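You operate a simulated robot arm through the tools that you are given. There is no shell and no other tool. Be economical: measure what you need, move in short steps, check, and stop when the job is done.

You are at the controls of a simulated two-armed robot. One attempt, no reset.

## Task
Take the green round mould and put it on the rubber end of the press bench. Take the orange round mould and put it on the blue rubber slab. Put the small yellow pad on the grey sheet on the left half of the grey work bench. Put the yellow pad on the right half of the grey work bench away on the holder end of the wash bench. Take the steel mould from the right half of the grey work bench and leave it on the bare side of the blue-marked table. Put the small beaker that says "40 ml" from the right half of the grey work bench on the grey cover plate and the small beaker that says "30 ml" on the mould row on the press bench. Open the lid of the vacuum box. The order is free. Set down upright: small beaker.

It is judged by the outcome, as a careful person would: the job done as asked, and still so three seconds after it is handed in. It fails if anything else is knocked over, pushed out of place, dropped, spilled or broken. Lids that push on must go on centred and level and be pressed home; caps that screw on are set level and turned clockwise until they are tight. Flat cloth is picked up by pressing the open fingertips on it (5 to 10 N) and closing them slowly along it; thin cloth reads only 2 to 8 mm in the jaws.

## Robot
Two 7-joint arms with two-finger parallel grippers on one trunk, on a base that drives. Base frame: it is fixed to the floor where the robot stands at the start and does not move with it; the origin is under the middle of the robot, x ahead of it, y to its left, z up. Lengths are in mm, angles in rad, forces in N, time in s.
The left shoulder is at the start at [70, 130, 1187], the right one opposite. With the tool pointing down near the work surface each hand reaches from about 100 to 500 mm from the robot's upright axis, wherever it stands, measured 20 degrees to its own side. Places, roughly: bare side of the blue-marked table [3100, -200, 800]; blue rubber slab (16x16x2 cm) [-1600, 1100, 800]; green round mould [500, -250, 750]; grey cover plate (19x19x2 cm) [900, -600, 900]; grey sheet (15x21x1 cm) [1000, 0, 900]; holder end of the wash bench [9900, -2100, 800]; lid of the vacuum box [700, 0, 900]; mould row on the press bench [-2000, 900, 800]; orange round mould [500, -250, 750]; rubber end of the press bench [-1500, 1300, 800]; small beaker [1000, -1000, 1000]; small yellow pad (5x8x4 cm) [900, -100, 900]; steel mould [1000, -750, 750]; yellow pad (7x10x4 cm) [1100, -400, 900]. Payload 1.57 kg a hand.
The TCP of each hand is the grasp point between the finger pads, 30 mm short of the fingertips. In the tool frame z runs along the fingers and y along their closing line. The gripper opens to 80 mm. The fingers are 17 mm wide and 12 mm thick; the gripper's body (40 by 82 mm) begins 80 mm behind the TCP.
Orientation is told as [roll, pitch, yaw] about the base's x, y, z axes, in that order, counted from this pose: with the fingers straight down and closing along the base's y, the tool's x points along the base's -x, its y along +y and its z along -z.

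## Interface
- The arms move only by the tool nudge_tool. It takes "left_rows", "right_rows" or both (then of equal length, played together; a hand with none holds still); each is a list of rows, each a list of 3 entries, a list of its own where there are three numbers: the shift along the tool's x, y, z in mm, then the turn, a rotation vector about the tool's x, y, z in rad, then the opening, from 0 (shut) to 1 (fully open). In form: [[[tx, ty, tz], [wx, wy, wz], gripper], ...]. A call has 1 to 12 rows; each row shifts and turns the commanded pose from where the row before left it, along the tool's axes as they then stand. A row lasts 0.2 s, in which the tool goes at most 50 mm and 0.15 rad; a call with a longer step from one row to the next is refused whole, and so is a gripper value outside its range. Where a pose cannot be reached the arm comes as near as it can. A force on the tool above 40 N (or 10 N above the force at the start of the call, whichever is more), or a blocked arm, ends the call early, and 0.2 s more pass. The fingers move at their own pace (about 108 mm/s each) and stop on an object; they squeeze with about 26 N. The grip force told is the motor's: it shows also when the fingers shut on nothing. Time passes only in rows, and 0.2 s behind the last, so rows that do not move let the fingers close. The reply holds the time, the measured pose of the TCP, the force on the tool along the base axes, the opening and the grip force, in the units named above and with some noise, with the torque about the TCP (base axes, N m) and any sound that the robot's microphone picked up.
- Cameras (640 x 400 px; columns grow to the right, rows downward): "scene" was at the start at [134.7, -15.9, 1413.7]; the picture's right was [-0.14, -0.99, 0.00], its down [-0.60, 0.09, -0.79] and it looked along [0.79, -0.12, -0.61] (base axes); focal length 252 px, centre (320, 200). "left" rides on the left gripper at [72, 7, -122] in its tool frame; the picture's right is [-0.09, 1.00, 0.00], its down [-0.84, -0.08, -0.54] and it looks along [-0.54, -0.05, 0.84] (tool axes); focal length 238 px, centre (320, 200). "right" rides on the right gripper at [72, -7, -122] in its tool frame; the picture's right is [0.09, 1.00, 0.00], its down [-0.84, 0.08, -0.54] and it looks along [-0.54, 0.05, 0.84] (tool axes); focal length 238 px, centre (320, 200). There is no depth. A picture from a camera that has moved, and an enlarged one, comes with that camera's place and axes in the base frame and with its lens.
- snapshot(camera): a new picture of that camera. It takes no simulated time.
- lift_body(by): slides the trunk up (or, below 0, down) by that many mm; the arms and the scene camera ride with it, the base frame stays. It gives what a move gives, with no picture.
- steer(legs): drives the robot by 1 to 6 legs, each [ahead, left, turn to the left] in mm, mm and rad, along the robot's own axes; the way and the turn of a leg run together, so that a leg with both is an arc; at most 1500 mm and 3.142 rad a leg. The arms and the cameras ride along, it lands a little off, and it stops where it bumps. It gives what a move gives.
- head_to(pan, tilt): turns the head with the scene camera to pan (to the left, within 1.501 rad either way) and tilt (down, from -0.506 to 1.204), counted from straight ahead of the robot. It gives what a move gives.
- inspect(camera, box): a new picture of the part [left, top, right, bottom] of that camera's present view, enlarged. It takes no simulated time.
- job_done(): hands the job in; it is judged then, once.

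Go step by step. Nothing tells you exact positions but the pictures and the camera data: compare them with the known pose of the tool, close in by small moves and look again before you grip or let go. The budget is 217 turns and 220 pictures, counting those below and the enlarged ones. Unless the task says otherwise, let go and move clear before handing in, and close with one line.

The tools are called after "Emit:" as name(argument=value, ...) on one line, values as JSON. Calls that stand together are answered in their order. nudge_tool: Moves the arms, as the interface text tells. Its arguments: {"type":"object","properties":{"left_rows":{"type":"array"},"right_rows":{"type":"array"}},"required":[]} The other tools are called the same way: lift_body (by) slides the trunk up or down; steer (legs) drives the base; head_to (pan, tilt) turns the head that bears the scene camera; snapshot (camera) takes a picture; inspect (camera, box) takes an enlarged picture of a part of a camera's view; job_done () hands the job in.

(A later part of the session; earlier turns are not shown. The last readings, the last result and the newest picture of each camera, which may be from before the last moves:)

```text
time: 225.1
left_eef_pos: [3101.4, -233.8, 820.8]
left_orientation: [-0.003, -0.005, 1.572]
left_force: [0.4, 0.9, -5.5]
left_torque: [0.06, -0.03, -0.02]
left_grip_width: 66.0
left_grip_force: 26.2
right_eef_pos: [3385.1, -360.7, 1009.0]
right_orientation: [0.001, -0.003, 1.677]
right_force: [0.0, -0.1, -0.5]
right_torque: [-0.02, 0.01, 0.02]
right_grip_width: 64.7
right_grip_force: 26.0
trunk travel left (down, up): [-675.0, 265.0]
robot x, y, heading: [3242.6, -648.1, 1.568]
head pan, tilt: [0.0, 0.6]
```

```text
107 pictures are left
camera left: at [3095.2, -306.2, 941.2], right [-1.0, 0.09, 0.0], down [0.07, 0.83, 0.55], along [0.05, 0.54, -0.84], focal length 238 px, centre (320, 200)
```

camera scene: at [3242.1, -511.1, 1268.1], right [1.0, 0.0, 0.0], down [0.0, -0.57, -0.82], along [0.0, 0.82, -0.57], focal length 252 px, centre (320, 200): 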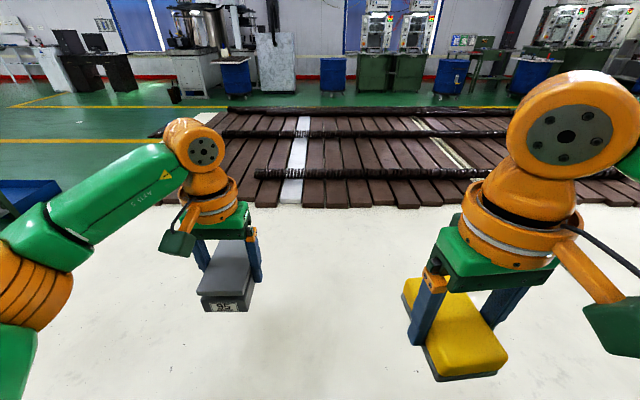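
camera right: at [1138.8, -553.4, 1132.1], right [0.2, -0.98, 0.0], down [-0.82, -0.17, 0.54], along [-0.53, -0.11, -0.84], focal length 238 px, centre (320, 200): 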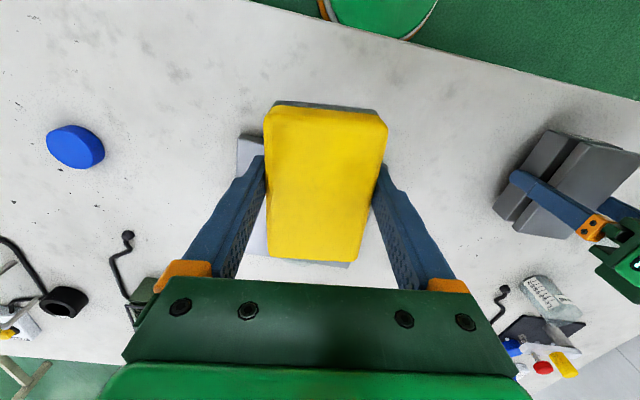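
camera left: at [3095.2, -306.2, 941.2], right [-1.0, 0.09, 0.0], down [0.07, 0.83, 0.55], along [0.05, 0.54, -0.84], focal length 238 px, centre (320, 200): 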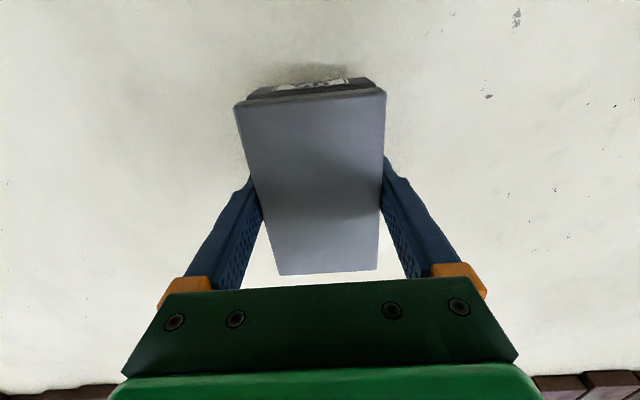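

Shadow is closing in. A few mm more.

Emit:
nudge_tool(left_rows=[[[0, 0, 2.5], [0, 0, 0], 0.6], [[0, 0, 2.5], [0, 0, 0], 0.6], [[0, 0, 0], [0, 0, 0], 0.6]])

Emit:
nudge_tool(left_rows=[[[0, 0, 2.5], [0, 0, 0], 0.6], [[0, 0, 2.5], [0, 0, 0], 0.6], [[0, 0, 0], [0, 0, 0], 0.6]])

Emit:
nudge_tool(left_rows=[[[0, 0, 2.5], [0, 0, 0], 0.6], [[0, 0, 2], [0, 0, 0], 0.6], [[0, 0, 0], [0, 0, 0], 0.6]])

```text
time: 225.9
left_eef_pos: [3101.2, -233.2, 815.7]
left_orientation: [-0.004, -0.005, 1.574]
left_force: [0.4, 0.4, -6.0]
left_torque: [-0.01, 0.0, 0.0]
left_grip_width: 65.8
left_grip_force: 26.2
right_eef_pos: [3384.4, -360.6, 1010.9]
right_orientation: [0.003, -0.003, 1.678]
right_force: [-0.5, -0.7, -0.8]
right_torque: [0.0, 0.04, 0.0]
right_grip_width: 64.9
right_grip_force: 25.8
trunk travel left (down, up): [-675.0, 265.0]
robot x, y, heading: [3248.3, -648.3, 1.571]
head pan, tilt: [0.0, 0.6]
```

```text
time: 226.7
left_eef_pos: [3102.7, -233.0, 811.1]
left_orientation: [-0.004, -0.004, 1.573]
left_force: [0.0, -0.7, -6.0]
left_torque: [0.02, -0.03, -0.02]
left_grip_width: 65.9
left_grip_force: 26.3
right_eef_pos: [3383.9, -360.9, 1011.1]
right_orientation: [0.001, -0.003, 1.677]
right_force: [0.0, -0.5, -1.4]
right_torque: [-0.01, 0.0, -0.02]
right_grip_width: 64.8
right_grip_force: 26.5
trunk travel left (down, up): [-675.0, 265.0]
robot x, y, heading: [3241.9, -648.5, 1.571]
head pan, tilt: [0.0, 0.6]
```

```text
time: 227.5
left_eef_pos: [3101.8, -234.3, 807.2]
left_orientation: [-0.003, -0.005, 1.572]
left_force: [-0.1, -0.4, -5.9]
left_torque: [-0.04, -0.01, 0.04]
left_grip_width: 65.9
left_grip_force: 26.0
right_eef_pos: [3384.9, -361.3, 1010.4]
right_orientation: [0.002, -0.003, 1.679]
right_force: [0.1, -0.3, -1.9]
right_torque: [0.0, 0.02, -0.03]
right_grip_width: 64.9
right_grip_force: 25.9
trunk travel left (down, up): [-675.0, 265.0]
robot x, y, heading: [3243.6, -647.3, 1.576]
head pan, tilt: [0.0, 0.6]
```

Emit:
nudge_tool(left_rows=[[[0, 0, 2.5], [0, 0, 0], 0.6], [[0, 0, 2.5], [0, 0, 0], 0.6], [[0, 0, 2.5], [0, 0, 0], 0.6], [[0, 0, 0], [0, 0, 0], 0.6]])

Emit:
nudge_tool(left_rows=[[[0, 0, 2.5], [0, 0, 0], 0.6], [[0, 0, 2.5], [0, 0, 0], 0.6], [[0, 0, 2.5], [0, 0, 0], 0.6], [[0, 0, 0], [0, 0, 0], 0.6]])

Emit:
inspect(camera="left", box=[210, 40, 410, 160])

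```text
time: 228.5
left_eef_pos: [3101.8, -234.2, 800.7]
left_orientation: [-0.003, -0.01, 1.573]
left_force: [-2.7, 7.5, 15.0]
left_torque: [0.01, 0.45, -0.15]
left_grip_width: 65.9
left_grip_force: 26.0
right_eef_pos: [3384.7, -361.3, 1010.9]
right_orientation: [0.001, -0.005, 1.677]
right_force: [0.7, 0.8, -0.5]
right_torque: [0.02, 0.0, 0.0]
right_grip_width: 64.7
right_grip_force: 25.9
trunk travel left (down, up): [-675.0, 265.0]
robot x, y, heading: [3245.3, -646.6, 1.571]
head pan, tilt: [0.0, 0.6]
```

```text
time: 229.5
left_eef_pos: [3102.7, -237.0, 794.0]
left_orientation: [-0.001, -0.015, 1.571]
left_force: [0.3, -2.1, 17.7]
left_torque: [-0.75, 0.66, -0.05]
left_grip_width: 65.7
left_grip_force: 25.7
right_eef_pos: [3385.7, -364.8, 1012.0]
right_orientation: [0.002, -0.007, 1.676]
right_force: [0.4, 0.3, -0.3]
right_torque: [0.03, 0.02, -0.02]
right_grip_width: 64.7
right_grip_force: 25.8
trunk travel left (down, up): [-675.0, 265.0]
robot x, y, heading: [3243.6, -649.3, 1.571]
head pan, tilt: [0.0, 0.6]
stopped in row 4 (left hand): the force on the tool passed its limit at 41 N (the readings are from after the stop); the commanded pose is now the measured one
```

```text
3.20 times, centred on (310, 100) of left
camera zoom: at [3096.0, -309.6, 914.7], right [-1.0, 0.09, 0.0], down [0.07, 0.83, 0.55], along [0.05, 0.55, -0.83], focal length 763 px, centre (352, 520)
```

zoom: 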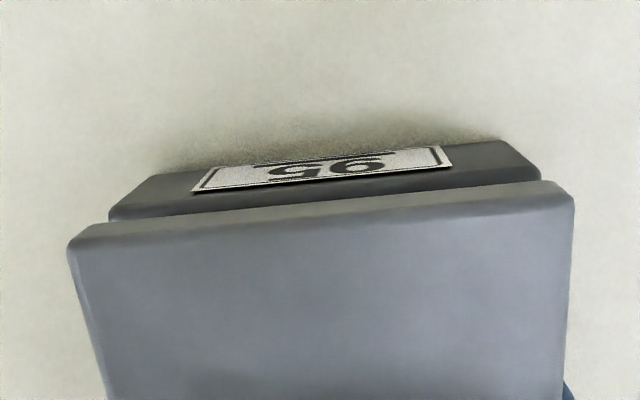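

Seated on the table (top ≈ z 765). Release and lift away.

Emit:
nudge_tool(left_rows=[[[0, 0, -1], [0, 0, 0], 0.6], [[0, 0, 0], [0, 0, 0], 1], [[0, 0, 0], [0, 0, 0], 1], [[0, 0, -20], [0, 0, 0], 1], [[0, 0, -40], [0, 0, 0], 1], [[0, 0, -45], [0, 0, 0], 1], [[0, 0, -45], [0, 0, 0], 1], [[0, 0, -45], [0, 0, 0], 1], [[40, 0, -10], [0, 0, 0], 1], [[40, 0, 0], [0, 0, 0], 1]])

Emit:
snapshot(camera="left")

Emit:
snapshot(camera="right")

```text
time: 231.7
left_eef_pos: [3100.4, -317.0, 998.5]
left_orientation: [-0.001, -0.014, 1.572]
left_force: [-0.2, 0.1, 0.0]
left_torque: [0.04, 0.0, 0.04]
left_grip_width: 79.7
left_grip_force: 0.0
right_eef_pos: [3385.3, -363.0, 1011.1]
right_orientation: [0.002, -0.003, 1.678]
right_force: [0.2, -0.1, -1.3]
right_torque: [0.0, -0.03, 0.0]
right_grip_width: 64.7
right_grip_force: 26.2
trunk travel left (down, up): [-675.0, 265.0]
robot x, y, heading: [3247.0, -643.7, 1.571]
head pan, tilt: [0.0, 0.6]
```

```text
105 pictures are left
camera left: at [3093.4, -390.0, 1117.2], right [-1.0, 0.09, 0.0], down [0.07, 0.83, 0.55], along [0.05, 0.55, -0.83], focal length 238 px, centre (320, 200)
```

left: 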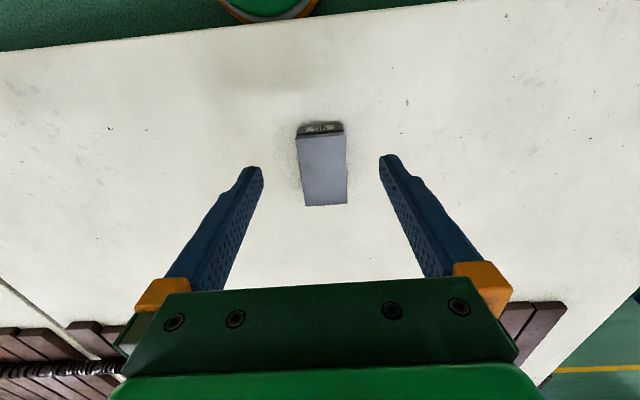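

```text
104 pictures are left
camera right: at [3399.1, -432.2, 1132.5], right [-0.98, -0.2, 0.0], down [-0.17, 0.82, 0.55], along [-0.11, 0.54, -0.84], focal length 238 px, centre (320, 200)
```

right: 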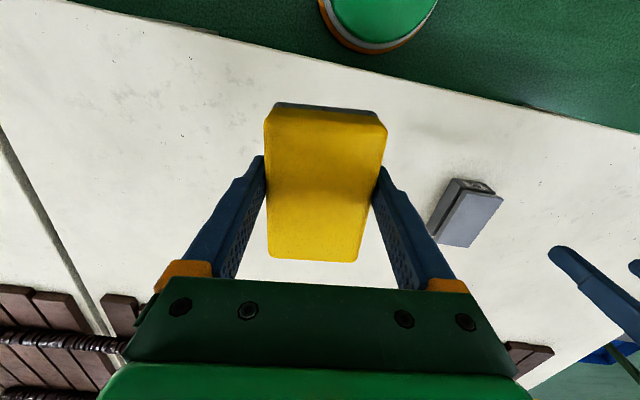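

Steel mould placed. Back off, turn to +x and drive down the aisle toward the wash bench.

Emit:
steer(legs=[[-400, 0, 0], [0, 0, -1.571], [1500, 0, 0], [1500, 0, 0]])

Emit:
head_to(pan=-0.1, tilt=0.2)

Emit:
snapshot(camera="scene")

```text
time: 252.1
left_eef_pos: [6584.7, -804.6, 996.9]
left_orientation: [-0.002, -0.012, 0.019]
left_force: [0.1, 0.6, -0.8]
left_torque: [-0.02, 0.01, -0.02]
left_grip_width: 80.0
left_grip_force: 0.2
right_eef_pos: [6544.4, -1090.0, 1010.5]
right_orientation: [0.003, -0.004, 0.124]
right_force: [-0.8, 0.8, -1.1]
right_torque: [-0.05, 0.03, 0.01]
right_grip_width: 64.7
right_grip_force: 25.9
trunk travel left (down, up): [-675.0, 265.0]
robot x, y, heading: [6256.5, -954.0, 0.015]
head pan, tilt: [0.0, 0.6]
```

```text
time: 253.0
left_eef_pos: [6585.0, -804.7, 996.0]
left_orientation: [-0.001, -0.011, 0.02]
left_force: [-0.2, 0.1, -0.4]
left_torque: [-0.05, -0.01, 0.0]
left_grip_width: 80.0
left_grip_force: 0.1
right_eef_pos: [6544.5, -1089.7, 1010.2]
right_orientation: [0.002, -0.005, 0.123]
right_force: [-0.1, 0.1, 0.0]
right_torque: [-0.01, 0.0, -0.01]
right_grip_width: 65.0
right_grip_force: 26.3
trunk travel left (down, up): [-675.0, 265.0]
robot x, y, heading: [6256.1, -953.2, 0.015]
head pan, tilt: [-0.099, 0.201]
```

```text
103 pictures are left
camera scene: at [6398.1, -963.2, 1304.9], right [-0.08, -1.0, 0.0], down [-0.2, 0.02, -0.98], along [0.98, -0.08, -0.2], focal length 252 px, centre (320, 200)
```

scene: 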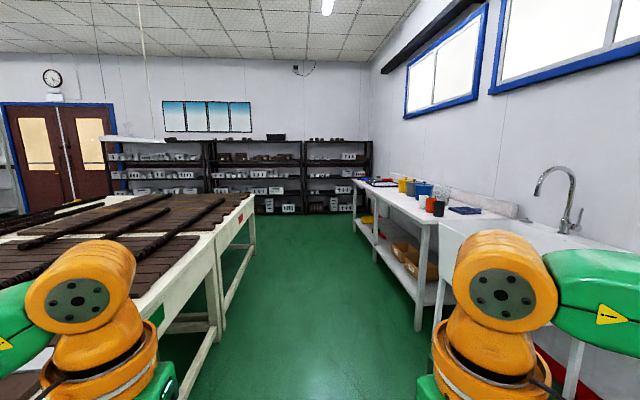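

The wash bench is on the right beyond the sink. Zoom.

Emit:
inspect(camera="scene", box=[330, 150, 540, 300])

```text
2.67 times, centred on (435, 225) of scene
camera zoom: at [6398.1, -963.2, 1304.9], right [-0.08, -1.0, 0.0], down [-0.2, 0.02, -0.98], along [0.98, -0.08, -0.2], focal length 672 px, centre (13, 133)
```

zoom: 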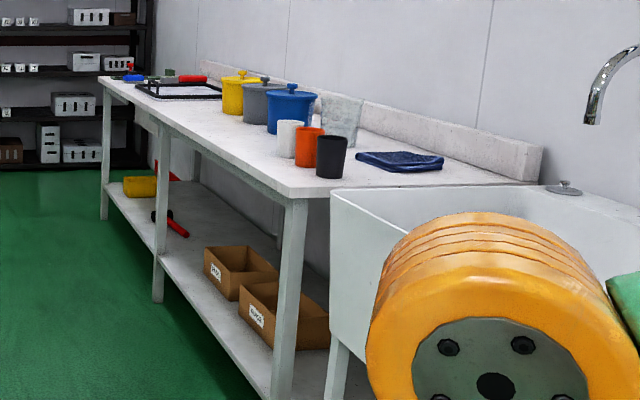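

Wash bench spans x≈7855–10040 with front edge y≈−1740. Drive to x≈9600 and turn to face it.

Emit:
steer(legs=[[0, 0, -0.018], [1500, 0, 0], [1500, 0, 0], [400, 0, 0], [0, 0, -1.571]])

Emit:
head_to(pan=0.0, tilt=0.45)

Emit:
snapshot(camera="scene")

```text
time: 273.7
left_eef_pos: [9806.9, -1305.8, 996.8]
left_orientation: [-0.002, -0.011, -1.568]
left_force: [-0.6, 0.0, 0.1]
left_torque: [0.0, 0.0, 0.0]
left_grip_width: 80.0
left_grip_force: 0.0
right_eef_pos: [9522.2, -1261.3, 1010.1]
right_orientation: [0.001, -0.004, -1.465]
right_force: [0.0, 0.5, 0.1]
right_torque: [0.02, 0.0, -0.01]
right_grip_width: 64.7
right_grip_force: 26.0
trunk travel left (down, up): [-675.0, 265.0]
robot x, y, heading: [9665.6, -976.1, -1.57]
head pan, tilt: [-0.099, 0.201]
```

```text
time: 274.5
left_eef_pos: [9806.7, -1306.6, 997.0]
left_orientation: [-0.002, -0.012, -1.569]
left_force: [1.1, 0.3, 0.5]
left_torque: [-0.01, 0.0, -0.01]
left_grip_width: 79.9
left_grip_force: 0.0
right_eef_pos: [9522.0, -1259.5, 1011.1]
right_orientation: [0.003, -0.004, -1.462]
right_force: [0.1, 0.1, -0.2]
right_torque: [0.04, -0.03, -0.03]
right_grip_width: 64.5
right_grip_force: 26.3
trunk travel left (down, up): [-675.0, 265.0]
robot x, y, heading: [9662.5, -974.4, -1.565]
head pan, tilt: [0.0, 0.45]
```

```text
101 pictures are left
camera scene: at [9662.4, -1120.2, 1281.8], right [-1.0, 0.0, 0.0], down [0.0, 0.43, -0.9], along [0.0, -0.9, -0.43], focal length 252 px, centre (320, 200)
```

scene: 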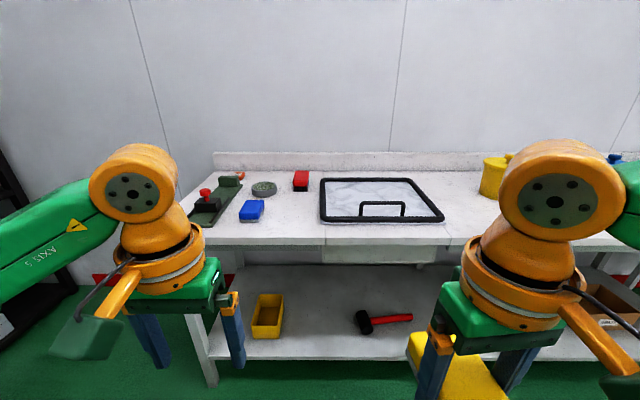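

Emit:
inspect(camera="scene", box=[170, 140, 460, 270])

```text
2.21 times, centred on (315, 205) of scene
camera zoom: at [9662.4, -1120.2, 1281.8], right [-1.0, 0.0, 0.0], down [0.0, 0.43, -0.9], along [0.0, -0.9, -0.43], focal length 556 px, centre (331, 189)
```

zoom: 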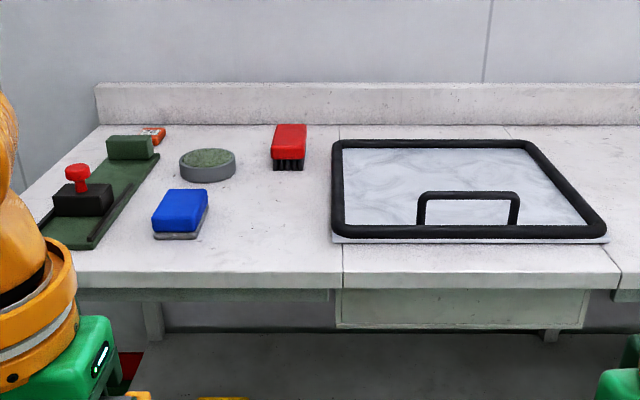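

Free spot on the holder end ≈(9785,−1900), between the blue pad and the tray. Raise the left hand, strafe and drive in.

Emit:
nudge_tool(left_rows=[[[30, 0, -40], [0, 0, 0], 1], [[30, 0, -40], [0, 0, 0], 1], [[0, 0, -40], [0, 0, 0], 1]])

Emit:
steer(legs=[[0, 200, 0], [420, 0, 0]])

Emit:
snapshot(camera="scene")

Emit:
snapshot(camera="right")

```text
time: 275.3
left_eef_pos: [9806.4, -1243.5, 1116.9]
left_orientation: [-0.005, -0.01, -1.568]
left_force: [0.0, -0.2, 0.3]
left_torque: [-0.01, -0.02, 0.02]
left_grip_width: 79.9
left_grip_force: 0.1
right_eef_pos: [9520.5, -1260.7, 1011.3]
right_orientation: [0.003, -0.005, -1.463]
right_force: [0.3, -0.3, -0.7]
right_torque: [-0.01, -0.04, -0.01]
right_grip_width: 64.8
right_grip_force: 25.9
trunk travel left (down, up): [-675.0, 265.0]
robot x, y, heading: [9663.7, -975.7, -1.573]
head pan, tilt: [0.0, 0.45]
```

```text
time: 279.0
left_eef_pos: [10012.2, -1661.8, 1116.0]
left_orientation: [-0.003, -0.012, -1.565]
left_force: [0.5, 0.5, 0.1]
left_torque: [0.0, 0.01, -0.01]
left_grip_width: 80.1
left_grip_force: 0.1
right_eef_pos: [9726.3, -1678.9, 1011.5]
right_orientation: [0.001, -0.005, -1.46]
right_force: [-0.4, -0.5, -1.6]
right_torque: [-0.04, 0.01, 0.01]
right_grip_width: 64.7
right_grip_force: 25.8
trunk travel left (down, up): [-675.0, 265.0]
robot x, y, heading: [9867.4, -1391.8, -1.562]
head pan, tilt: [0.0, 0.45]
```

```text
99 pictures are left
camera scene: at [9866.6, -1537.7, 1281.9], right [-1.0, -0.01, 0.0], down [0.0, 0.43, -0.9], along [0.01, -0.9, -0.43], focal length 252 px, centre (320, 200)
```

scene: 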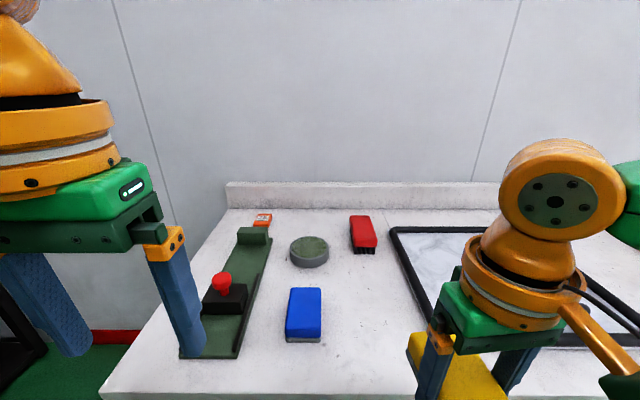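

```text
98 pictures are left
camera right: at [9711.7, -1606.1, 1132.4], right [0.98, 0.2, 0.0], down [0.17, -0.82, 0.55], along [0.11, -0.53, -0.84], focal length 238 px, centre (320, 200)
```

right: 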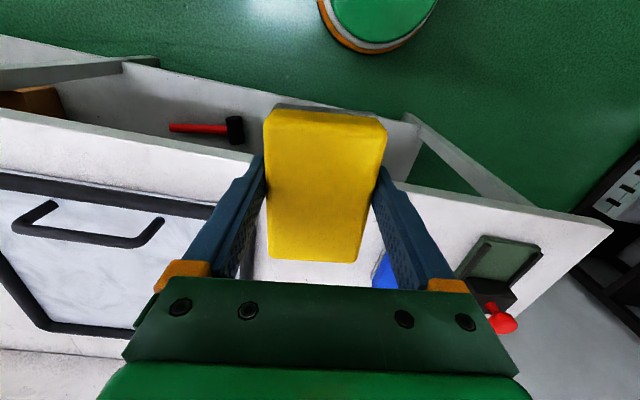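

Drive in 170 more and strafe 58 left so the pad lines up.

Emit:
steer(legs=[[0, 58, 0], [160, 0, 0]])

Emit:
snapshot(camera="right")

Emit:
snapshot(camera="scene")

```text
time: 281.0
left_eef_pos: [10072.2, -1816.8, 1118.6]
left_orientation: [-0.003, -0.012, -1.567]
left_force: [0.2, 0.1, -0.3]
left_torque: [0.0, -0.02, 0.03]
left_grip_width: 79.9
left_grip_force: 0.1
right_eef_pos: [9786.4, -1834.4, 1011.7]
right_orientation: [0.003, -0.005, -1.46]
right_force: [0.4, -0.6, -0.6]
right_torque: [0.0, -0.01, 0.0]
right_grip_width: 64.9
right_grip_force: 25.8
trunk travel left (down, up): [-675.0, 265.0]
robot x, y, heading: [9925.3, -1553.5, -1.564]
head pan, tilt: [0.0, 0.45]
```

```text
97 pictures are left
camera right: at [9770.6, -1761.8, 1132.7], right [0.98, 0.2, 0.0], down [0.17, -0.82, 0.55], along [0.11, -0.54, -0.84], focal length 238 px, centre (320, 200)
```

right: 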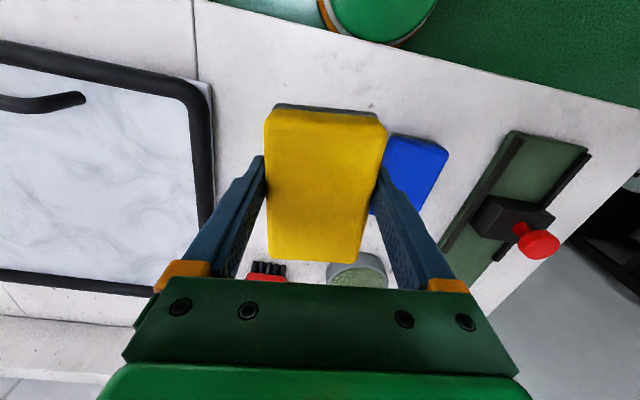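

```text
96 pictures are left
camera scene: at [9925.5, -1693.1, 1282.1], right [-1.0, -0.01, 0.0], down [0.0, 0.43, -0.9], along [0.01, -0.9, -0.43], focal length 252 px, centre (320, 200)
```

scene: 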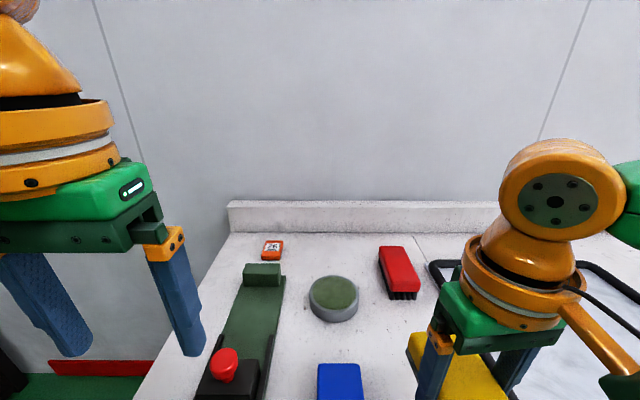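

Target TCP (9765,−1895). Move and descend.

Emit:
nudge_tool(right_rows=[[[-29, -14, 0], [0, 0, 0], 0.7], [[-28, -13, 0], [0, 0, 0], 0.7], [[0, 0, 40], [0, 0, 0], 0.7], [[0, 0, 40], [0, 0, 0], 0.7], [[0, 0, 25], [0, 0, 0], 0.7], [[0, 0, 0], [0, 0, 0], 0.7]])

Emit:
snapshot(camera="right")

```text
time: 282.4
left_eef_pos: [10073.1, -1818.0, 1117.4]
left_orientation: [-0.003, -0.009, -1.564]
left_force: [0.4, -0.4, 0.8]
left_torque: [-0.02, 0.02, 0.01]
left_grip_width: 80.2
left_grip_force: 0.1
right_eef_pos: [9766.0, -1895.6, 906.4]
right_orientation: [0.003, -0.007, -1.46]
right_force: [-0.5, -0.1, -1.6]
right_torque: [0.01, 0.01, 0.01]
right_grip_width: 64.7
right_grip_force: 25.9
trunk travel left (down, up): [-675.0, 265.0]
robot x, y, heading: [9926.0, -1546.7, -1.565]
head pan, tilt: [0.0, 0.45]
```

```text
95 pictures are left
camera right: at [9750.5, -1823.7, 1027.8], right [0.98, 0.2, 0.0], down [0.17, -0.82, 0.55], along [0.11, -0.53, -0.84], focal length 238 px, centre (320, 200)
```

right: 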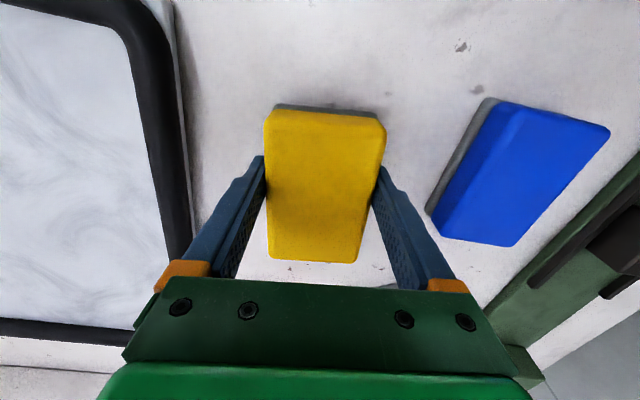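

Good clearance both sides. Continue down in small steps.

Emit:
nudge_tool(right_rows=[[[0, 0, 4], [0, 0, 0], 0.7], [[0, 0, 4], [0, 0, 0], 0.7], [[0, 0, 0], [0, 0, 0], 0.7]])

Emit:
nudge_tool(right_rows=[[[0, 0, 3], [0, 0, 0], 0.7], [[0, 0, 3], [0, 0, 0], 0.7], [[0, 0, 0], [0, 0, 0], 0.7]])

Emit:
nudge_tool(right_rows=[[[0, 0, 3], [0, 0, 0], 0.7], [[0, 0, 2], [0, 0, 0], 0.7], [[0, 0, 0], [0, 0, 0], 0.7]])

Emit:
snapshot(camera="right")

```text
time: 283.2
left_eef_pos: [10071.2, -1819.3, 1116.5]
left_orientation: [-0.002, -0.01, -1.564]
left_force: [0.2, -0.2, 0.0]
left_torque: [0.0, -0.01, 0.02]
left_grip_width: 79.7
left_grip_force: 0.0
right_eef_pos: [9764.5, -1896.3, 897.9]
right_orientation: [0.003, -0.003, -1.46]
right_force: [0.5, -1.4, -1.7]
right_torque: [-0.02, 0.01, 0.01]
right_grip_width: 64.7
right_grip_force: 26.3
trunk travel left (down, up): [-675.0, 265.0]
robot x, y, heading: [9927.7, -1545.8, -1.565]
head pan, tilt: [0.0, 0.45]
```

```text
time: 284.0
left_eef_pos: [10071.8, -1819.3, 1116.9]
left_orientation: [-0.002, -0.01, -1.565]
left_force: [-0.6, -0.6, 0.8]
left_torque: [0.02, 0.0, 0.03]
left_grip_width: 79.9
left_grip_force: 0.0
right_eef_pos: [9765.1, -1896.2, 893.5]
right_orientation: [0.001, -0.005, -1.461]
right_force: [-0.2, 0.9, -1.8]
right_torque: [-0.03, -0.03, 0.03]
right_grip_width: 65.0
right_grip_force: 25.9
trunk travel left (down, up): [-675.0, 265.0]
robot x, y, heading: [9926.5, -1549.0, -1.561]
head pan, tilt: [0.0, 0.45]
```

```text
time: 284.8
left_eef_pos: [10071.4, -1819.4, 1116.5]
left_orientation: [-0.002, -0.01, -1.563]
left_force: [0.1, 0.7, -1.0]
left_torque: [0.01, -0.02, 0.03]
left_grip_width: 79.9
left_grip_force: 0.1
right_eef_pos: [9765.9, -1897.5, 887.4]
right_orientation: [0.002, -0.004, -1.463]
right_force: [-0.1, 0.1, -1.0]
right_torque: [-0.02, 0.0, 0.03]
right_grip_width: 64.7
right_grip_force: 25.4
trunk travel left (down, up): [-675.0, 265.0]
robot x, y, heading: [9928.7, -1556.2, -1.567]
head pan, tilt: [0.0, 0.45]
```

```text
94 pictures are left
camera right: at [9750.5, -1824.2, 1008.7], right [0.98, 0.2, 0.0], down [0.17, -0.82, 0.55], along [0.11, -0.53, -0.84], focal length 238 px, centre (320, 200)
```

right: 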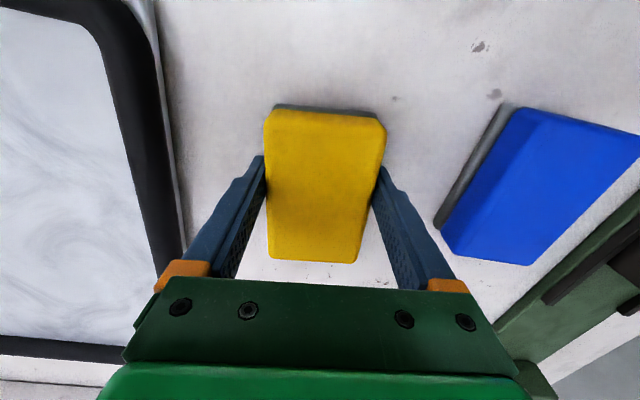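

Emit:
nudge_tool(right_rows=[[[0, 0, 3], [0, 0, 0], 0.7], [[0, 0, 3], [0, 0, 0], 0.7], [[0, 0, 0], [0, 0, 0], 0.7]])

Emit:
nudge_tool(right_rows=[[[0, 0, 3], [0, 0, 0], 0.7], [[0, 0, 3], [0, 0, 0], 0.7], [[0, 0, 0], [0, 0, 0], 0.7]])

Emit:
nudge_tool(right_rows=[[[0, 0, 3], [0, 0, 0], 0.7], [[0, 0, 3], [0, 0, 0], 0.7], [[0, 0, 0], [0, 0, 0], 0.7]])

```text
time: 285.6
left_eef_pos: [10072.8, -1816.6, 1117.9]
left_orientation: [-0.003, -0.015, -1.565]
left_force: [-0.5, -0.2, 0.8]
left_torque: [-0.02, 0.03, 0.01]
left_grip_width: 79.9
left_grip_force: 0.0
right_eef_pos: [9765.6, -1895.3, 882.9]
right_orientation: [0.002, -0.008, -1.461]
right_force: [-5.3, -7.9, 30.8]
right_torque: [-0.2, 0.27, 0.07]
right_grip_width: 64.6
right_grip_force: 25.9
trunk travel left (down, up): [-675.0, 265.0]
robot x, y, heading: [9924.8, -1546.6, -1.564]
head pan, tilt: [0.0, 0.45]
```

```text
time: 286.1
left_eef_pos: [10073.1, -1814.6, 1117.7]
left_orientation: [-0.002, -0.015, -1.563]
left_force: [-0.2, -0.3, -0.1]
left_torque: [0.01, -0.02, 0.03]
left_grip_width: 80.2
left_grip_force: 0.1
right_eef_pos: [9765.4, -1892.8, 880.9]
right_orientation: [-0.002, -0.012, -1.461]
right_force: [-1.0, 2.4, 18.8]
right_torque: [0.27, 0.05, 0.04]
right_grip_width: 64.4
right_grip_force: 26.4
trunk travel left (down, up): [-675.0, 265.0]
robot x, y, heading: [9929.6, -1547.8, -1.559]
head pan, tilt: [0.0, 0.45]
stopped in row 2 (right hand): the force on the tool passed its limit at 45 N (the readings are from after the stop); the commanded pose is now the measured one
```

```text
time: 286.5
left_eef_pos: [10072.9, -1815.0, 1117.4]
left_orientation: [-0.003, -0.017, -1.566]
left_force: [-0.5, -0.1, 0.5]
left_torque: [-0.01, -0.01, 0.0]
left_grip_width: 80.2
left_grip_force: 0.0
right_eef_pos: [9766.7, -1894.6, 880.1]
right_orientation: [0.001, -0.016, -1.46]
right_force: [-2.2, 4.8, 23.5]
right_torque: [0.93, -0.05, 0.16]
right_grip_width: 65.0
right_grip_force: 25.8
trunk travel left (down, up): [-675.0, 265.0]
robot x, y, heading: [9925.8, -1548.4, -1.572]
head pan, tilt: [0.0, 0.45]
stopped in row 1 (right hand): the force on the tool passed its limit at 45 N (the readings are from after the stop); the commanded pose is now the measured one
```

Firmly seated. Release and lift.

Emit:
nudge_tool(right_rows=[[[0, 0, -1.5], [0, 0, 0], 0.7], [[0, 0, 0], [0, 0, 0], 1], [[0, 0, 0], [0, 0, 0], 1], [[0, 0, -20], [0, 0, 0], 1], [[0, 0, -40], [0, 0, 0], 1], [[0, 0, -45], [0, 0, 0], 1], [[0, 0, -40], [0, 0, 0], 1], [[0, 0, 0], [0, 0, 0], 1]])

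Emit:
snapshot(camera="right")

```text
time: 288.3
left_eef_pos: [10072.1, -1819.2, 1116.3]
left_orientation: [-0.002, -0.01, -1.566]
left_force: [0.6, -0.2, 0.1]
left_torque: [0.0, -0.01, 0.0]
left_grip_width: 80.2
left_grip_force: 0.0
right_eef_pos: [9765.1, -1896.8, 1025.1]
right_orientation: [0.001, -0.013, -1.462]
right_force: [-0.8, 0.5, -0.7]
right_torque: [-0.01, -0.01, 0.0]
right_grip_width: 80.0
right_grip_force: 0.1
trunk travel left (down, up): [-675.0, 265.0]
robot x, y, heading: [9925.2, -1548.7, -1.564]
head pan, tilt: [0.0, 0.45]
```

```text
93 pictures are left
camera right: at [9750.4, -1823.1, 1145.4], right [0.98, 0.2, 0.0], down [0.17, -0.82, 0.55], along [0.11, -0.54, -0.83], focal length 238 px, centre (320, 200)
```

right: 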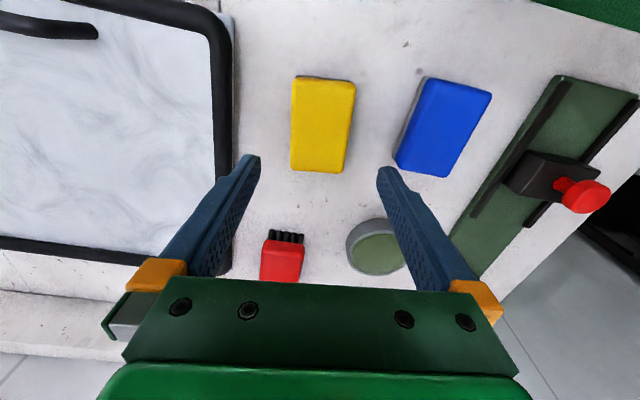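

Yellow pad is put away. Back out and return to the work bench for the 30 ml beaker.

Emit:
steer(legs=[[-600, 0, 0], [0, 0, -1.577], [1500, 0, 0], [1500, 0, 0], [1500, 0, 0], [1500, 0, 0]])

Emit:
head_to(pan=0.0, tilt=0.3)

Emit:
snapshot(camera="scene")

```text
time: 323.5
left_eef_pos: [3669.5, -1103.4, 1116.1]
left_orientation: [-0.003, -0.013, -3.142]
left_force: [0.3, -0.3, 0.2]
left_torque: [-0.01, 0.03, 0.02]
left_grip_width: 80.3
left_grip_force: 0.0
right_eef_pos: [3593.9, -797.7, 1024.7]
right_orientation: [0.002, -0.012, -3.038]
right_force: [-0.1, 0.5, 0.2]
right_torque: [0.0, 0.0, 0.03]
right_grip_width: 79.9
right_grip_force: 0.1
trunk travel left (down, up): [-675.0, 265.0]
robot x, y, heading: [3938.3, -959.3, -3.138]
head pan, tilt: [0.0, 0.45]
```

```text
time: 324.2
left_eef_pos: [3668.7, -1104.0, 1116.5]
left_orientation: [-0.003, -0.011, -3.14]
left_force: [-0.3, -0.6, -0.1]
left_torque: [0.0, 0.01, -0.02]
left_grip_width: 80.1
left_grip_force: 0.1
right_eef_pos: [3594.8, -799.4, 1024.1]
right_orientation: [0.002, -0.012, -3.037]
right_force: [0.2, -0.3, 0.1]
right_torque: [0.0, 0.03, 0.0]
right_grip_width: 80.3
right_grip_force: 0.0
trunk travel left (down, up): [-675.0, 265.0]
robot x, y, heading: [3940.0, -958.7, -3.141]
head pan, tilt: [0.0, 0.3]
```

```text
92 pictures are left
camera scene: at [3795.0, -963.1, 1295.7], right [0.0, 1.0, 0.0], down [0.3, 0.0, -0.96], along [-0.96, 0.0, -0.3], focal length 252 px, centre (320, 200)
```

scene: 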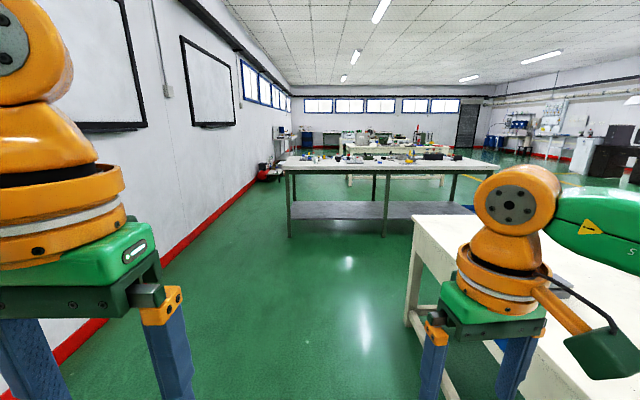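

The way round the bench's right end is open too. Drive to x≈1500.

Emit:
steer(legs=[[1400, 0, 0], [1040, 0, 0], [0, -60, 0]])

Emit:
head_to(pan=0.25, tilt=0.6)

Emit:
snapshot(camera="scene")

```text
time: 336.7
left_eef_pos: [1232.2, -1027.3, 1116.3]
left_orientation: [-0.008, -0.011, 3.133]
left_force: [-0.2, 0.5, 0.2]
left_torque: [0.02, 0.02, 0.03]
left_grip_width: 80.0
left_grip_force: 0.1
right_eef_pos: [1160.8, -719.7, 1024.4]
right_orientation: [-0.002, -0.015, -3.043]
right_force: [0.5, -0.3, 0.2]
right_torque: [0.02, -0.01, 0.0]
right_grip_width: 80.3
right_grip_force: 0.0
trunk travel left (down, up): [-675.0, 265.0]
robot x, y, heading: [1502.3, -882.4, 3.133]
head pan, tilt: [0.0, 0.3]
```

```text
time: 337.5
left_eef_pos: [1232.9, -1023.4, 1115.3]
left_orientation: [-0.001, -0.011, 3.133]
left_force: [1.2, 0.2, -0.2]
left_torque: [0.01, -0.02, -0.01]
left_grip_width: 79.7
left_grip_force: 0.0
right_eef_pos: [1157.3, -715.1, 1024.5]
right_orientation: [0.001, -0.013, -3.044]
right_force: [-0.5, -0.2, -0.6]
right_torque: [-0.02, 0.01, -0.01]
right_grip_width: 80.0
right_grip_force: 0.2
trunk travel left (down, up): [-675.0, 265.0]
robot x, y, heading: [1502.3, -878.2, 3.132]
head pan, tilt: [0.25, 0.6]
```

```text
91 pictures are left
camera scene: at [1366.3, -904.8, 1268.3], right [-0.24, 0.97, 0.0], down [0.55, 0.13, -0.83], along [-0.8, -0.2, -0.56], focal length 252 px, centre (320, 200)
```

scene: 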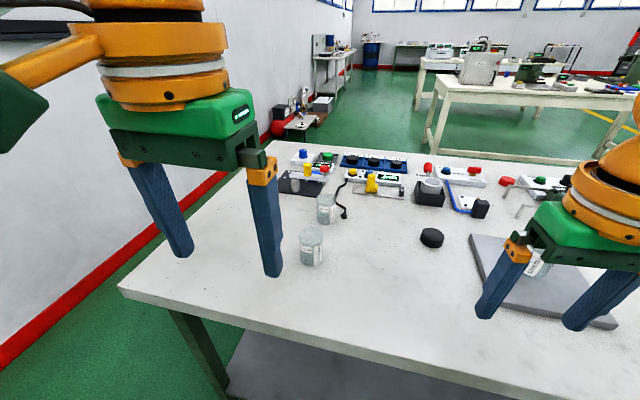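

Drive in 230 and look down at the 30 ml beaker.

Emit:
steer(legs=[[230, 0, 0]])

Emit:
snapshot(camera="left")

Emit:
inspect(camera="scene", box=[230, 130, 450, 300])

```text
time: 339.3
left_eef_pos: [1004.1, -1022.9, 1117.1]
left_orientation: [-0.004, -0.012, 3.138]
left_force: [0.2, 0.0, 0.0]
left_torque: [0.02, -0.02, -0.03]
left_grip_width: 80.1
left_grip_force: 0.2
right_eef_pos: [930.3, -715.0, 1024.6]
right_orientation: [0.001, -0.014, -3.042]
right_force: [-0.4, 0.6, -0.7]
right_torque: [0.02, 0.02, 0.0]
right_grip_width: 80.1
right_grip_force: 0.1
trunk travel left (down, up): [-675.0, 265.0]
robot x, y, heading: [1276.9, -880.5, 3.137]
head pan, tilt: [0.25, 0.6]
```

```text
90 pictures are left
camera left: at [1078.3, -1028.9, 1236.5], right [-0.1, -1.0, 0.0], down [-0.83, 0.08, 0.55], along [-0.55, 0.06, -0.83], focal length 238 px, centre (320, 200)
```

left: 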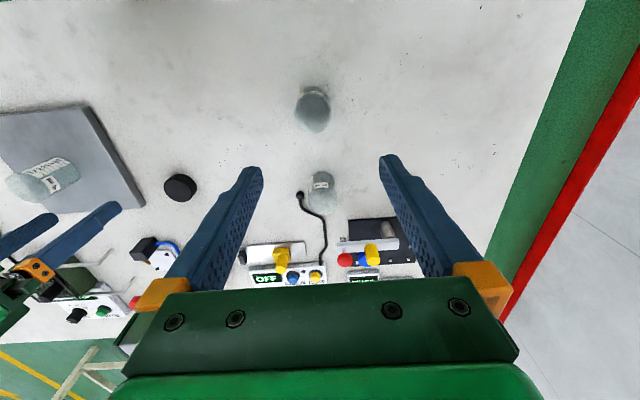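

```text
2.35 times, centred on (340, 215) of scene
camera zoom: at [1138.5, -904.4, 1268.4], right [-0.24, 0.97, 0.0], down [0.55, 0.14, -0.83], along [-0.8, -0.2, -0.56], focal length 593 px, centre (273, 165)
```

zoom: 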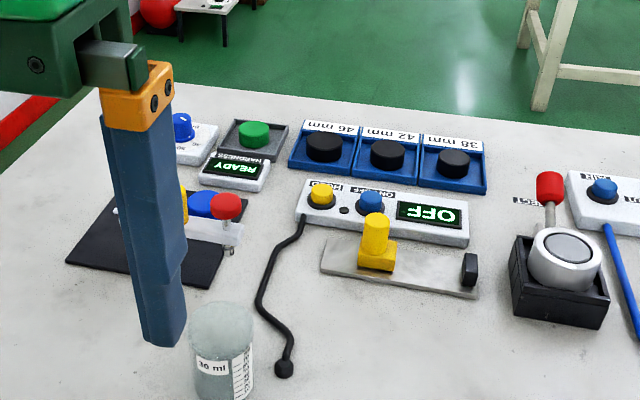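

30 ml at ≈(866,−1012); a cable end is near (840,−967), so I'll turn the gripper 0.3 rad to keep its finger clear.

Emit:
nudge_tool(left_rows=[[[-46, -4, 0], [0, 0, 0], 1], [[-46, -4, 0], [0, 0, 0], 1], [[-46, -3, 0], [0, 0, 0], 1], [[0, 0, 40], [0, 0, 0.1], 1], [[0, 0, 40], [0, 0, 0.1], 1], [[0, 0, 30], [0, 0, 0.1], 1], [[0, 0, 35], [0, 0, 0], 0.85], [[0, 0, 0], [0, 0, 0], 0.85]])

Emit:
snapshot(camera="left")

```text
time: 341.1
left_eef_pos: [882.6, -1010.7, 951.4]
left_orientation: [0.002, -0.013, 2.836]
left_force: [-0.1, 0.4, 0.6]
left_torque: [0.0, -0.03, 0.0]
left_grip_width: 68.0
left_grip_force: 0.1
left hand out of reach, approached as far as the arm can: row 3
right_eef_pos: [929.3, -715.9, 1023.9]
right_orientation: [0.001, -0.012, -3.042]
right_force: [-0.1, -0.2, 0.0]
right_torque: [-0.02, 0.01, 0.0]
right_grip_width: 80.3
right_grip_force: 0.1
trunk travel left (down, up): [-675.0, 265.0]
robot x, y, heading: [1273.5, -876.5, 3.131]
head pan, tilt: [0.25, 0.6]
```

```text
88 pictures are left
camera left: at [951.0, -1038.3, 1071.0], right [-0.39, -0.92, 0.0], down [-0.77, 0.32, 0.55], along [-0.51, 0.21, -0.83], focal length 238 px, centre (320, 200)
```

left: 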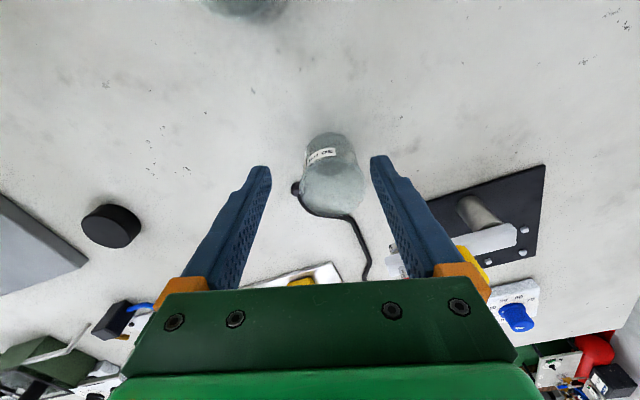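

Correct by (−17, −1) and check before descending.

Emit:
nudge_tool(left_rows=[[[-16, 6.5, 0], [0, 0, 0], 0.85], [[0, 0, 20], [0, 0, 0], 0.85], [[0, 0, 0], [0, 0, 0], 0.85]])

Emit:
snapshot(camera="left")

```text
time: 341.9
left_eef_pos: [863.4, -1013.2, 931.4]
left_orientation: [-0.001, -0.011, 2.835]
left_force: [0.4, 0.0, 0.2]
left_torque: [-0.01, -0.02, -0.01]
left_grip_width: 68.1
left_grip_force: 0.0
right_eef_pos: [929.1, -715.5, 1024.4]
right_orientation: [0.002, -0.013, -3.041]
right_force: [0.1, 0.1, 0.4]
right_torque: [0.01, 0.02, -0.03]
right_grip_width: 79.8
right_grip_force: 0.2
trunk travel left (down, up): [-675.0, 265.0]
robot x, y, heading: [1274.7, -879.4, 3.131]
head pan, tilt: [0.25, 0.6]
```

```text
87 pictures are left
camera left: at [933.0, -1040.0, 1050.8], right [-0.39, -0.92, 0.0], down [-0.77, 0.32, 0.55], along [-0.51, 0.21, -0.83], focal length 238 px, centre (320, 200)
```

left: 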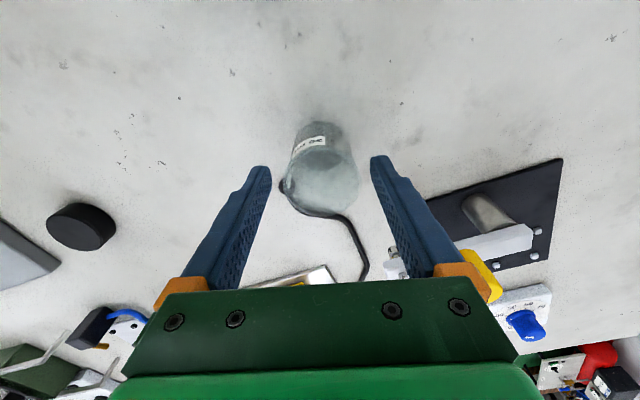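

Aligned. Lower and grip.

Emit:
nudge_tool(left_rows=[[[0, 3, 15], [0, 0, 0], 0.85], [[0, 0, 15], [0, 0, 0], 0.85], [[0, 0, 10], [0, 0, 0], 0.85], [[0, 0, 0], [0, 0, 0], 0.7], [[0, 0, 0], [0, 0, 0], 0.45], [[0, 0, 0], [0, 0, 0], 0.45], [[0, 0, 0], [0, 0, 0], 0.45]])

Emit:
snapshot(camera="left")

```text
time: 343.5
left_eef_pos: [862.1, -1014.7, 890.5]
left_orientation: [0.001, -0.013, 2.836]
left_force: [0.0, -0.8, 0.8]
left_torque: [0.02, -0.01, 0.0]
left_grip_width: 49.3
left_grip_force: 26.2
right_eef_pos: [929.8, -716.9, 1024.1]
right_orientation: [0.001, -0.014, -3.042]
right_force: [-0.4, 0.2, 0.0]
right_torque: [0.0, -0.01, 0.01]
right_grip_width: 79.9
right_grip_force: 0.1
trunk travel left (down, up): [-675.0, 265.0]
robot x, y, heading: [1274.6, -879.8, 3.136]
head pan, tilt: [0.25, 0.6]
```

```text
86 pictures are left
camera left: at [931.5, -1043.1, 1010.8], right [-0.39, -0.92, 0.0], down [-0.77, 0.32, 0.55], along [-0.51, 0.21, -0.83], focal length 238 px, centre (320, 200)
```

left: 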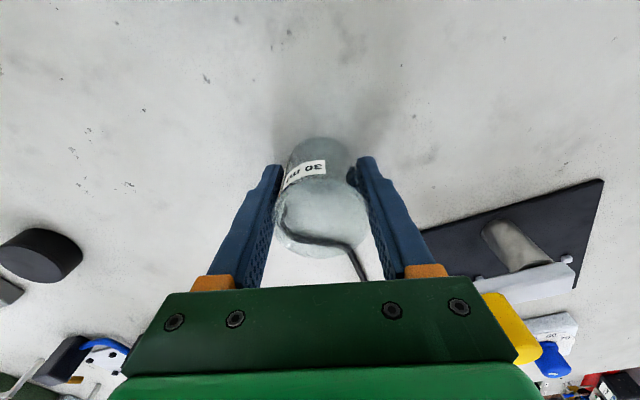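

Gripped (49 mm). Lift clear, then back out.

Emit:
nudge_tool(left_rows=[[[0, 0, -15], [0, 0, 0], 0.45], [[0, 0, -35], [0, 0, 0], 0.45], [[0, 0, -45], [0, 0, 0], 0.45], [[0, 0, -40], [0, 0, 0], 0.45], [[40, 0, -10], [0, 0, -0.1], 0.45], [[40, 0, 0], [0, 0, -0.1], 0.45], [[20, 0, 0], [0, 0, -0.1], 0.45], [[0, 0, 0], [0, 0, 0], 0.45]])

Emit:
snapshot(camera="left")

```text
time: 345.3
left_eef_pos: [962.7, -1039.5, 1034.2]
left_orientation: [-0.003, -0.01, 3.139]
left_force: [1.1, -0.2, -0.5]
left_torque: [-0.01, 0.0, 0.01]
left_grip_width: 49.1
left_grip_force: 25.9
right_eef_pos: [929.2, -716.7, 1023.8]
right_orientation: [0.002, -0.013, -3.043]
right_force: [-0.1, 0.1, -0.7]
right_torque: [-0.03, 0.04, 0.0]
right_grip_width: 79.7
right_grip_force: 0.0
trunk travel left (down, up): [-675.0, 265.0]
robot x, y, heading: [1273.3, -881.4, 3.134]
head pan, tilt: [0.25, 0.6]
```

```text
85 pictures are left
camera left: at [1035.4, -1044.9, 1154.2], right [-0.1, -1.0, 0.0], down [-0.83, 0.08, 0.55], along [-0.55, 0.05, -0.83], focal length 238 px, centre (320, 200)
```

left: 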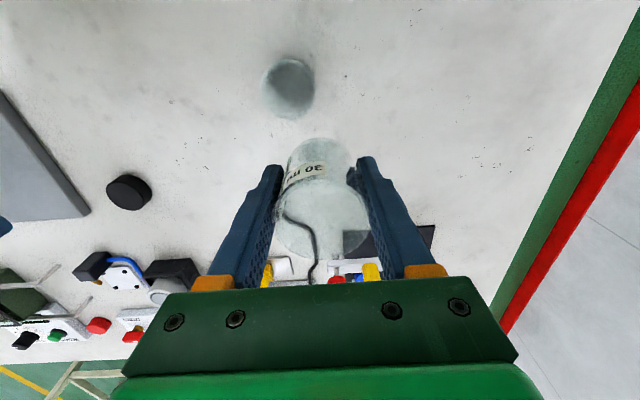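

30 ml beaker held; nothing else disturbed. Drive out and around the bench's right end.

Emit:
steer(legs=[[-240, 0, 0.007], [0, 970, 0], [1400, 0, 0]])

Emit:
head_to(pan=0.0, tilt=0.35)

Emit:
snapshot(camera="scene")

```text
time: 358.3
left_eef_pos: [-181.9, -2043.0, 1034.3]
left_orientation: [-0.004, -0.014, -3.126]
left_force: [-0.5, -0.1, -0.6]
left_torque: [0.03, 0.02, 0.0]
left_grip_width: 49.0
left_grip_force: 26.3
right_eef_pos: [-221.2, -1722.4, 1023.1]
right_orientation: [0.001, -0.012, -3.025]
right_force: [-0.7, 0.1, -0.1]
right_torque: [0.03, 0.02, 0.01]
right_grip_width: 80.0
right_grip_force: 0.0
trunk travel left (down, up): [-675.0, 265.0]
robot x, y, heading: [127.3, -1879.8, -3.13]
head pan, tilt: [0.25, 0.6]
```

```text
time: 359.1
left_eef_pos: [-183.4, -2043.3, 1034.6]
left_orientation: [-0.003, -0.009, -3.128]
left_force: [1.2, -0.3, 0.3]
left_torque: [-0.02, -0.01, 0.0]
left_grip_width: 49.0
left_grip_force: 26.6
right_eef_pos: [-222.8, -1721.2, 1024.0]
right_orientation: [0.003, -0.013, -3.023]
right_force: [0.7, -1.2, 0.6]
right_torque: [-0.02, 0.0, -0.03]
right_grip_width: 80.0
right_grip_force: 0.0
trunk travel left (down, up): [-675.0, 265.0]
robot x, y, heading: [123.4, -1876.2, -3.125]
head pan, tilt: [0.0, 0.351]
```

```text
84 pictures are left
camera scene: at [-18.8, -1884.7, 1290.9], right [-0.01, 1.0, 0.0], down [0.34, 0.0, -0.94], along [-0.94, -0.01, -0.34], focal length 252 px, centre (320, 200)
```

scene: 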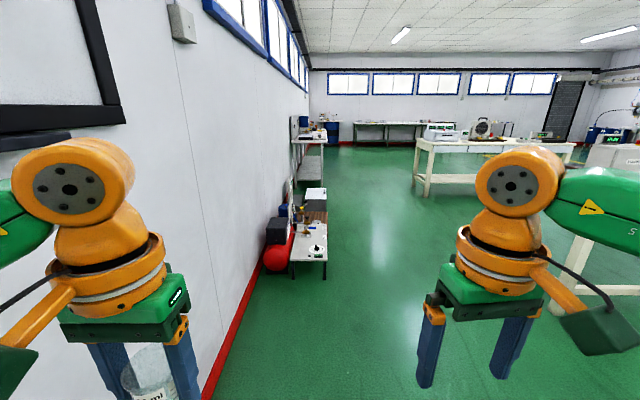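

Way is clear toward the press bench's far side. Drive to (−2680,−1120) and turn to +y.

Emit:
steer(legs=[[0, 0, -0.015], [1100, -750, 0], [1500, 0, 0], [220, 0, 0], [0, 0, -1.571]])

Emit:
snapshot(camera="scene")

```text
time: 378.2
left_eef_pos: [-2840.8, -781.3, 1034.5]
left_orientation: [-0.002, -0.011, 1.549]
left_force: [-0.9, 0.2, -0.4]
left_torque: [-0.02, 0.0, -0.01]
left_grip_width: 48.9
left_grip_force: 25.9
right_eef_pos: [-2516.7, -754.8, 1023.8]
right_orientation: [0.002, -0.013, 1.652]
right_force: [0.7, 0.5, -0.2]
right_torque: [-0.01, -0.02, -0.02]
right_grip_width: 80.2
right_grip_force: 0.0
trunk travel left (down, up): [-675.0, 265.0]
robot x, y, heading: [-2688.1, -1099.0, 1.547]
head pan, tilt: [0.0, 0.351]
```

```text
83 pictures are left
camera scene: at [-2685.9, -956.3, 1291.0], right [1.0, -0.02, 0.0], down [-0.01, -0.34, -0.94], along [0.02, 0.94, -0.34], focal length 252 px, centre (320, 200)
```

scene: 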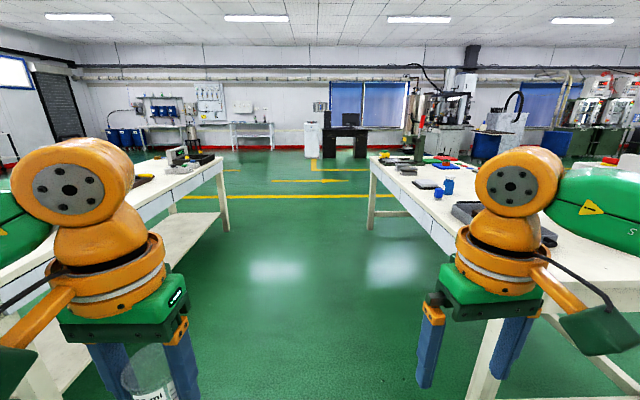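

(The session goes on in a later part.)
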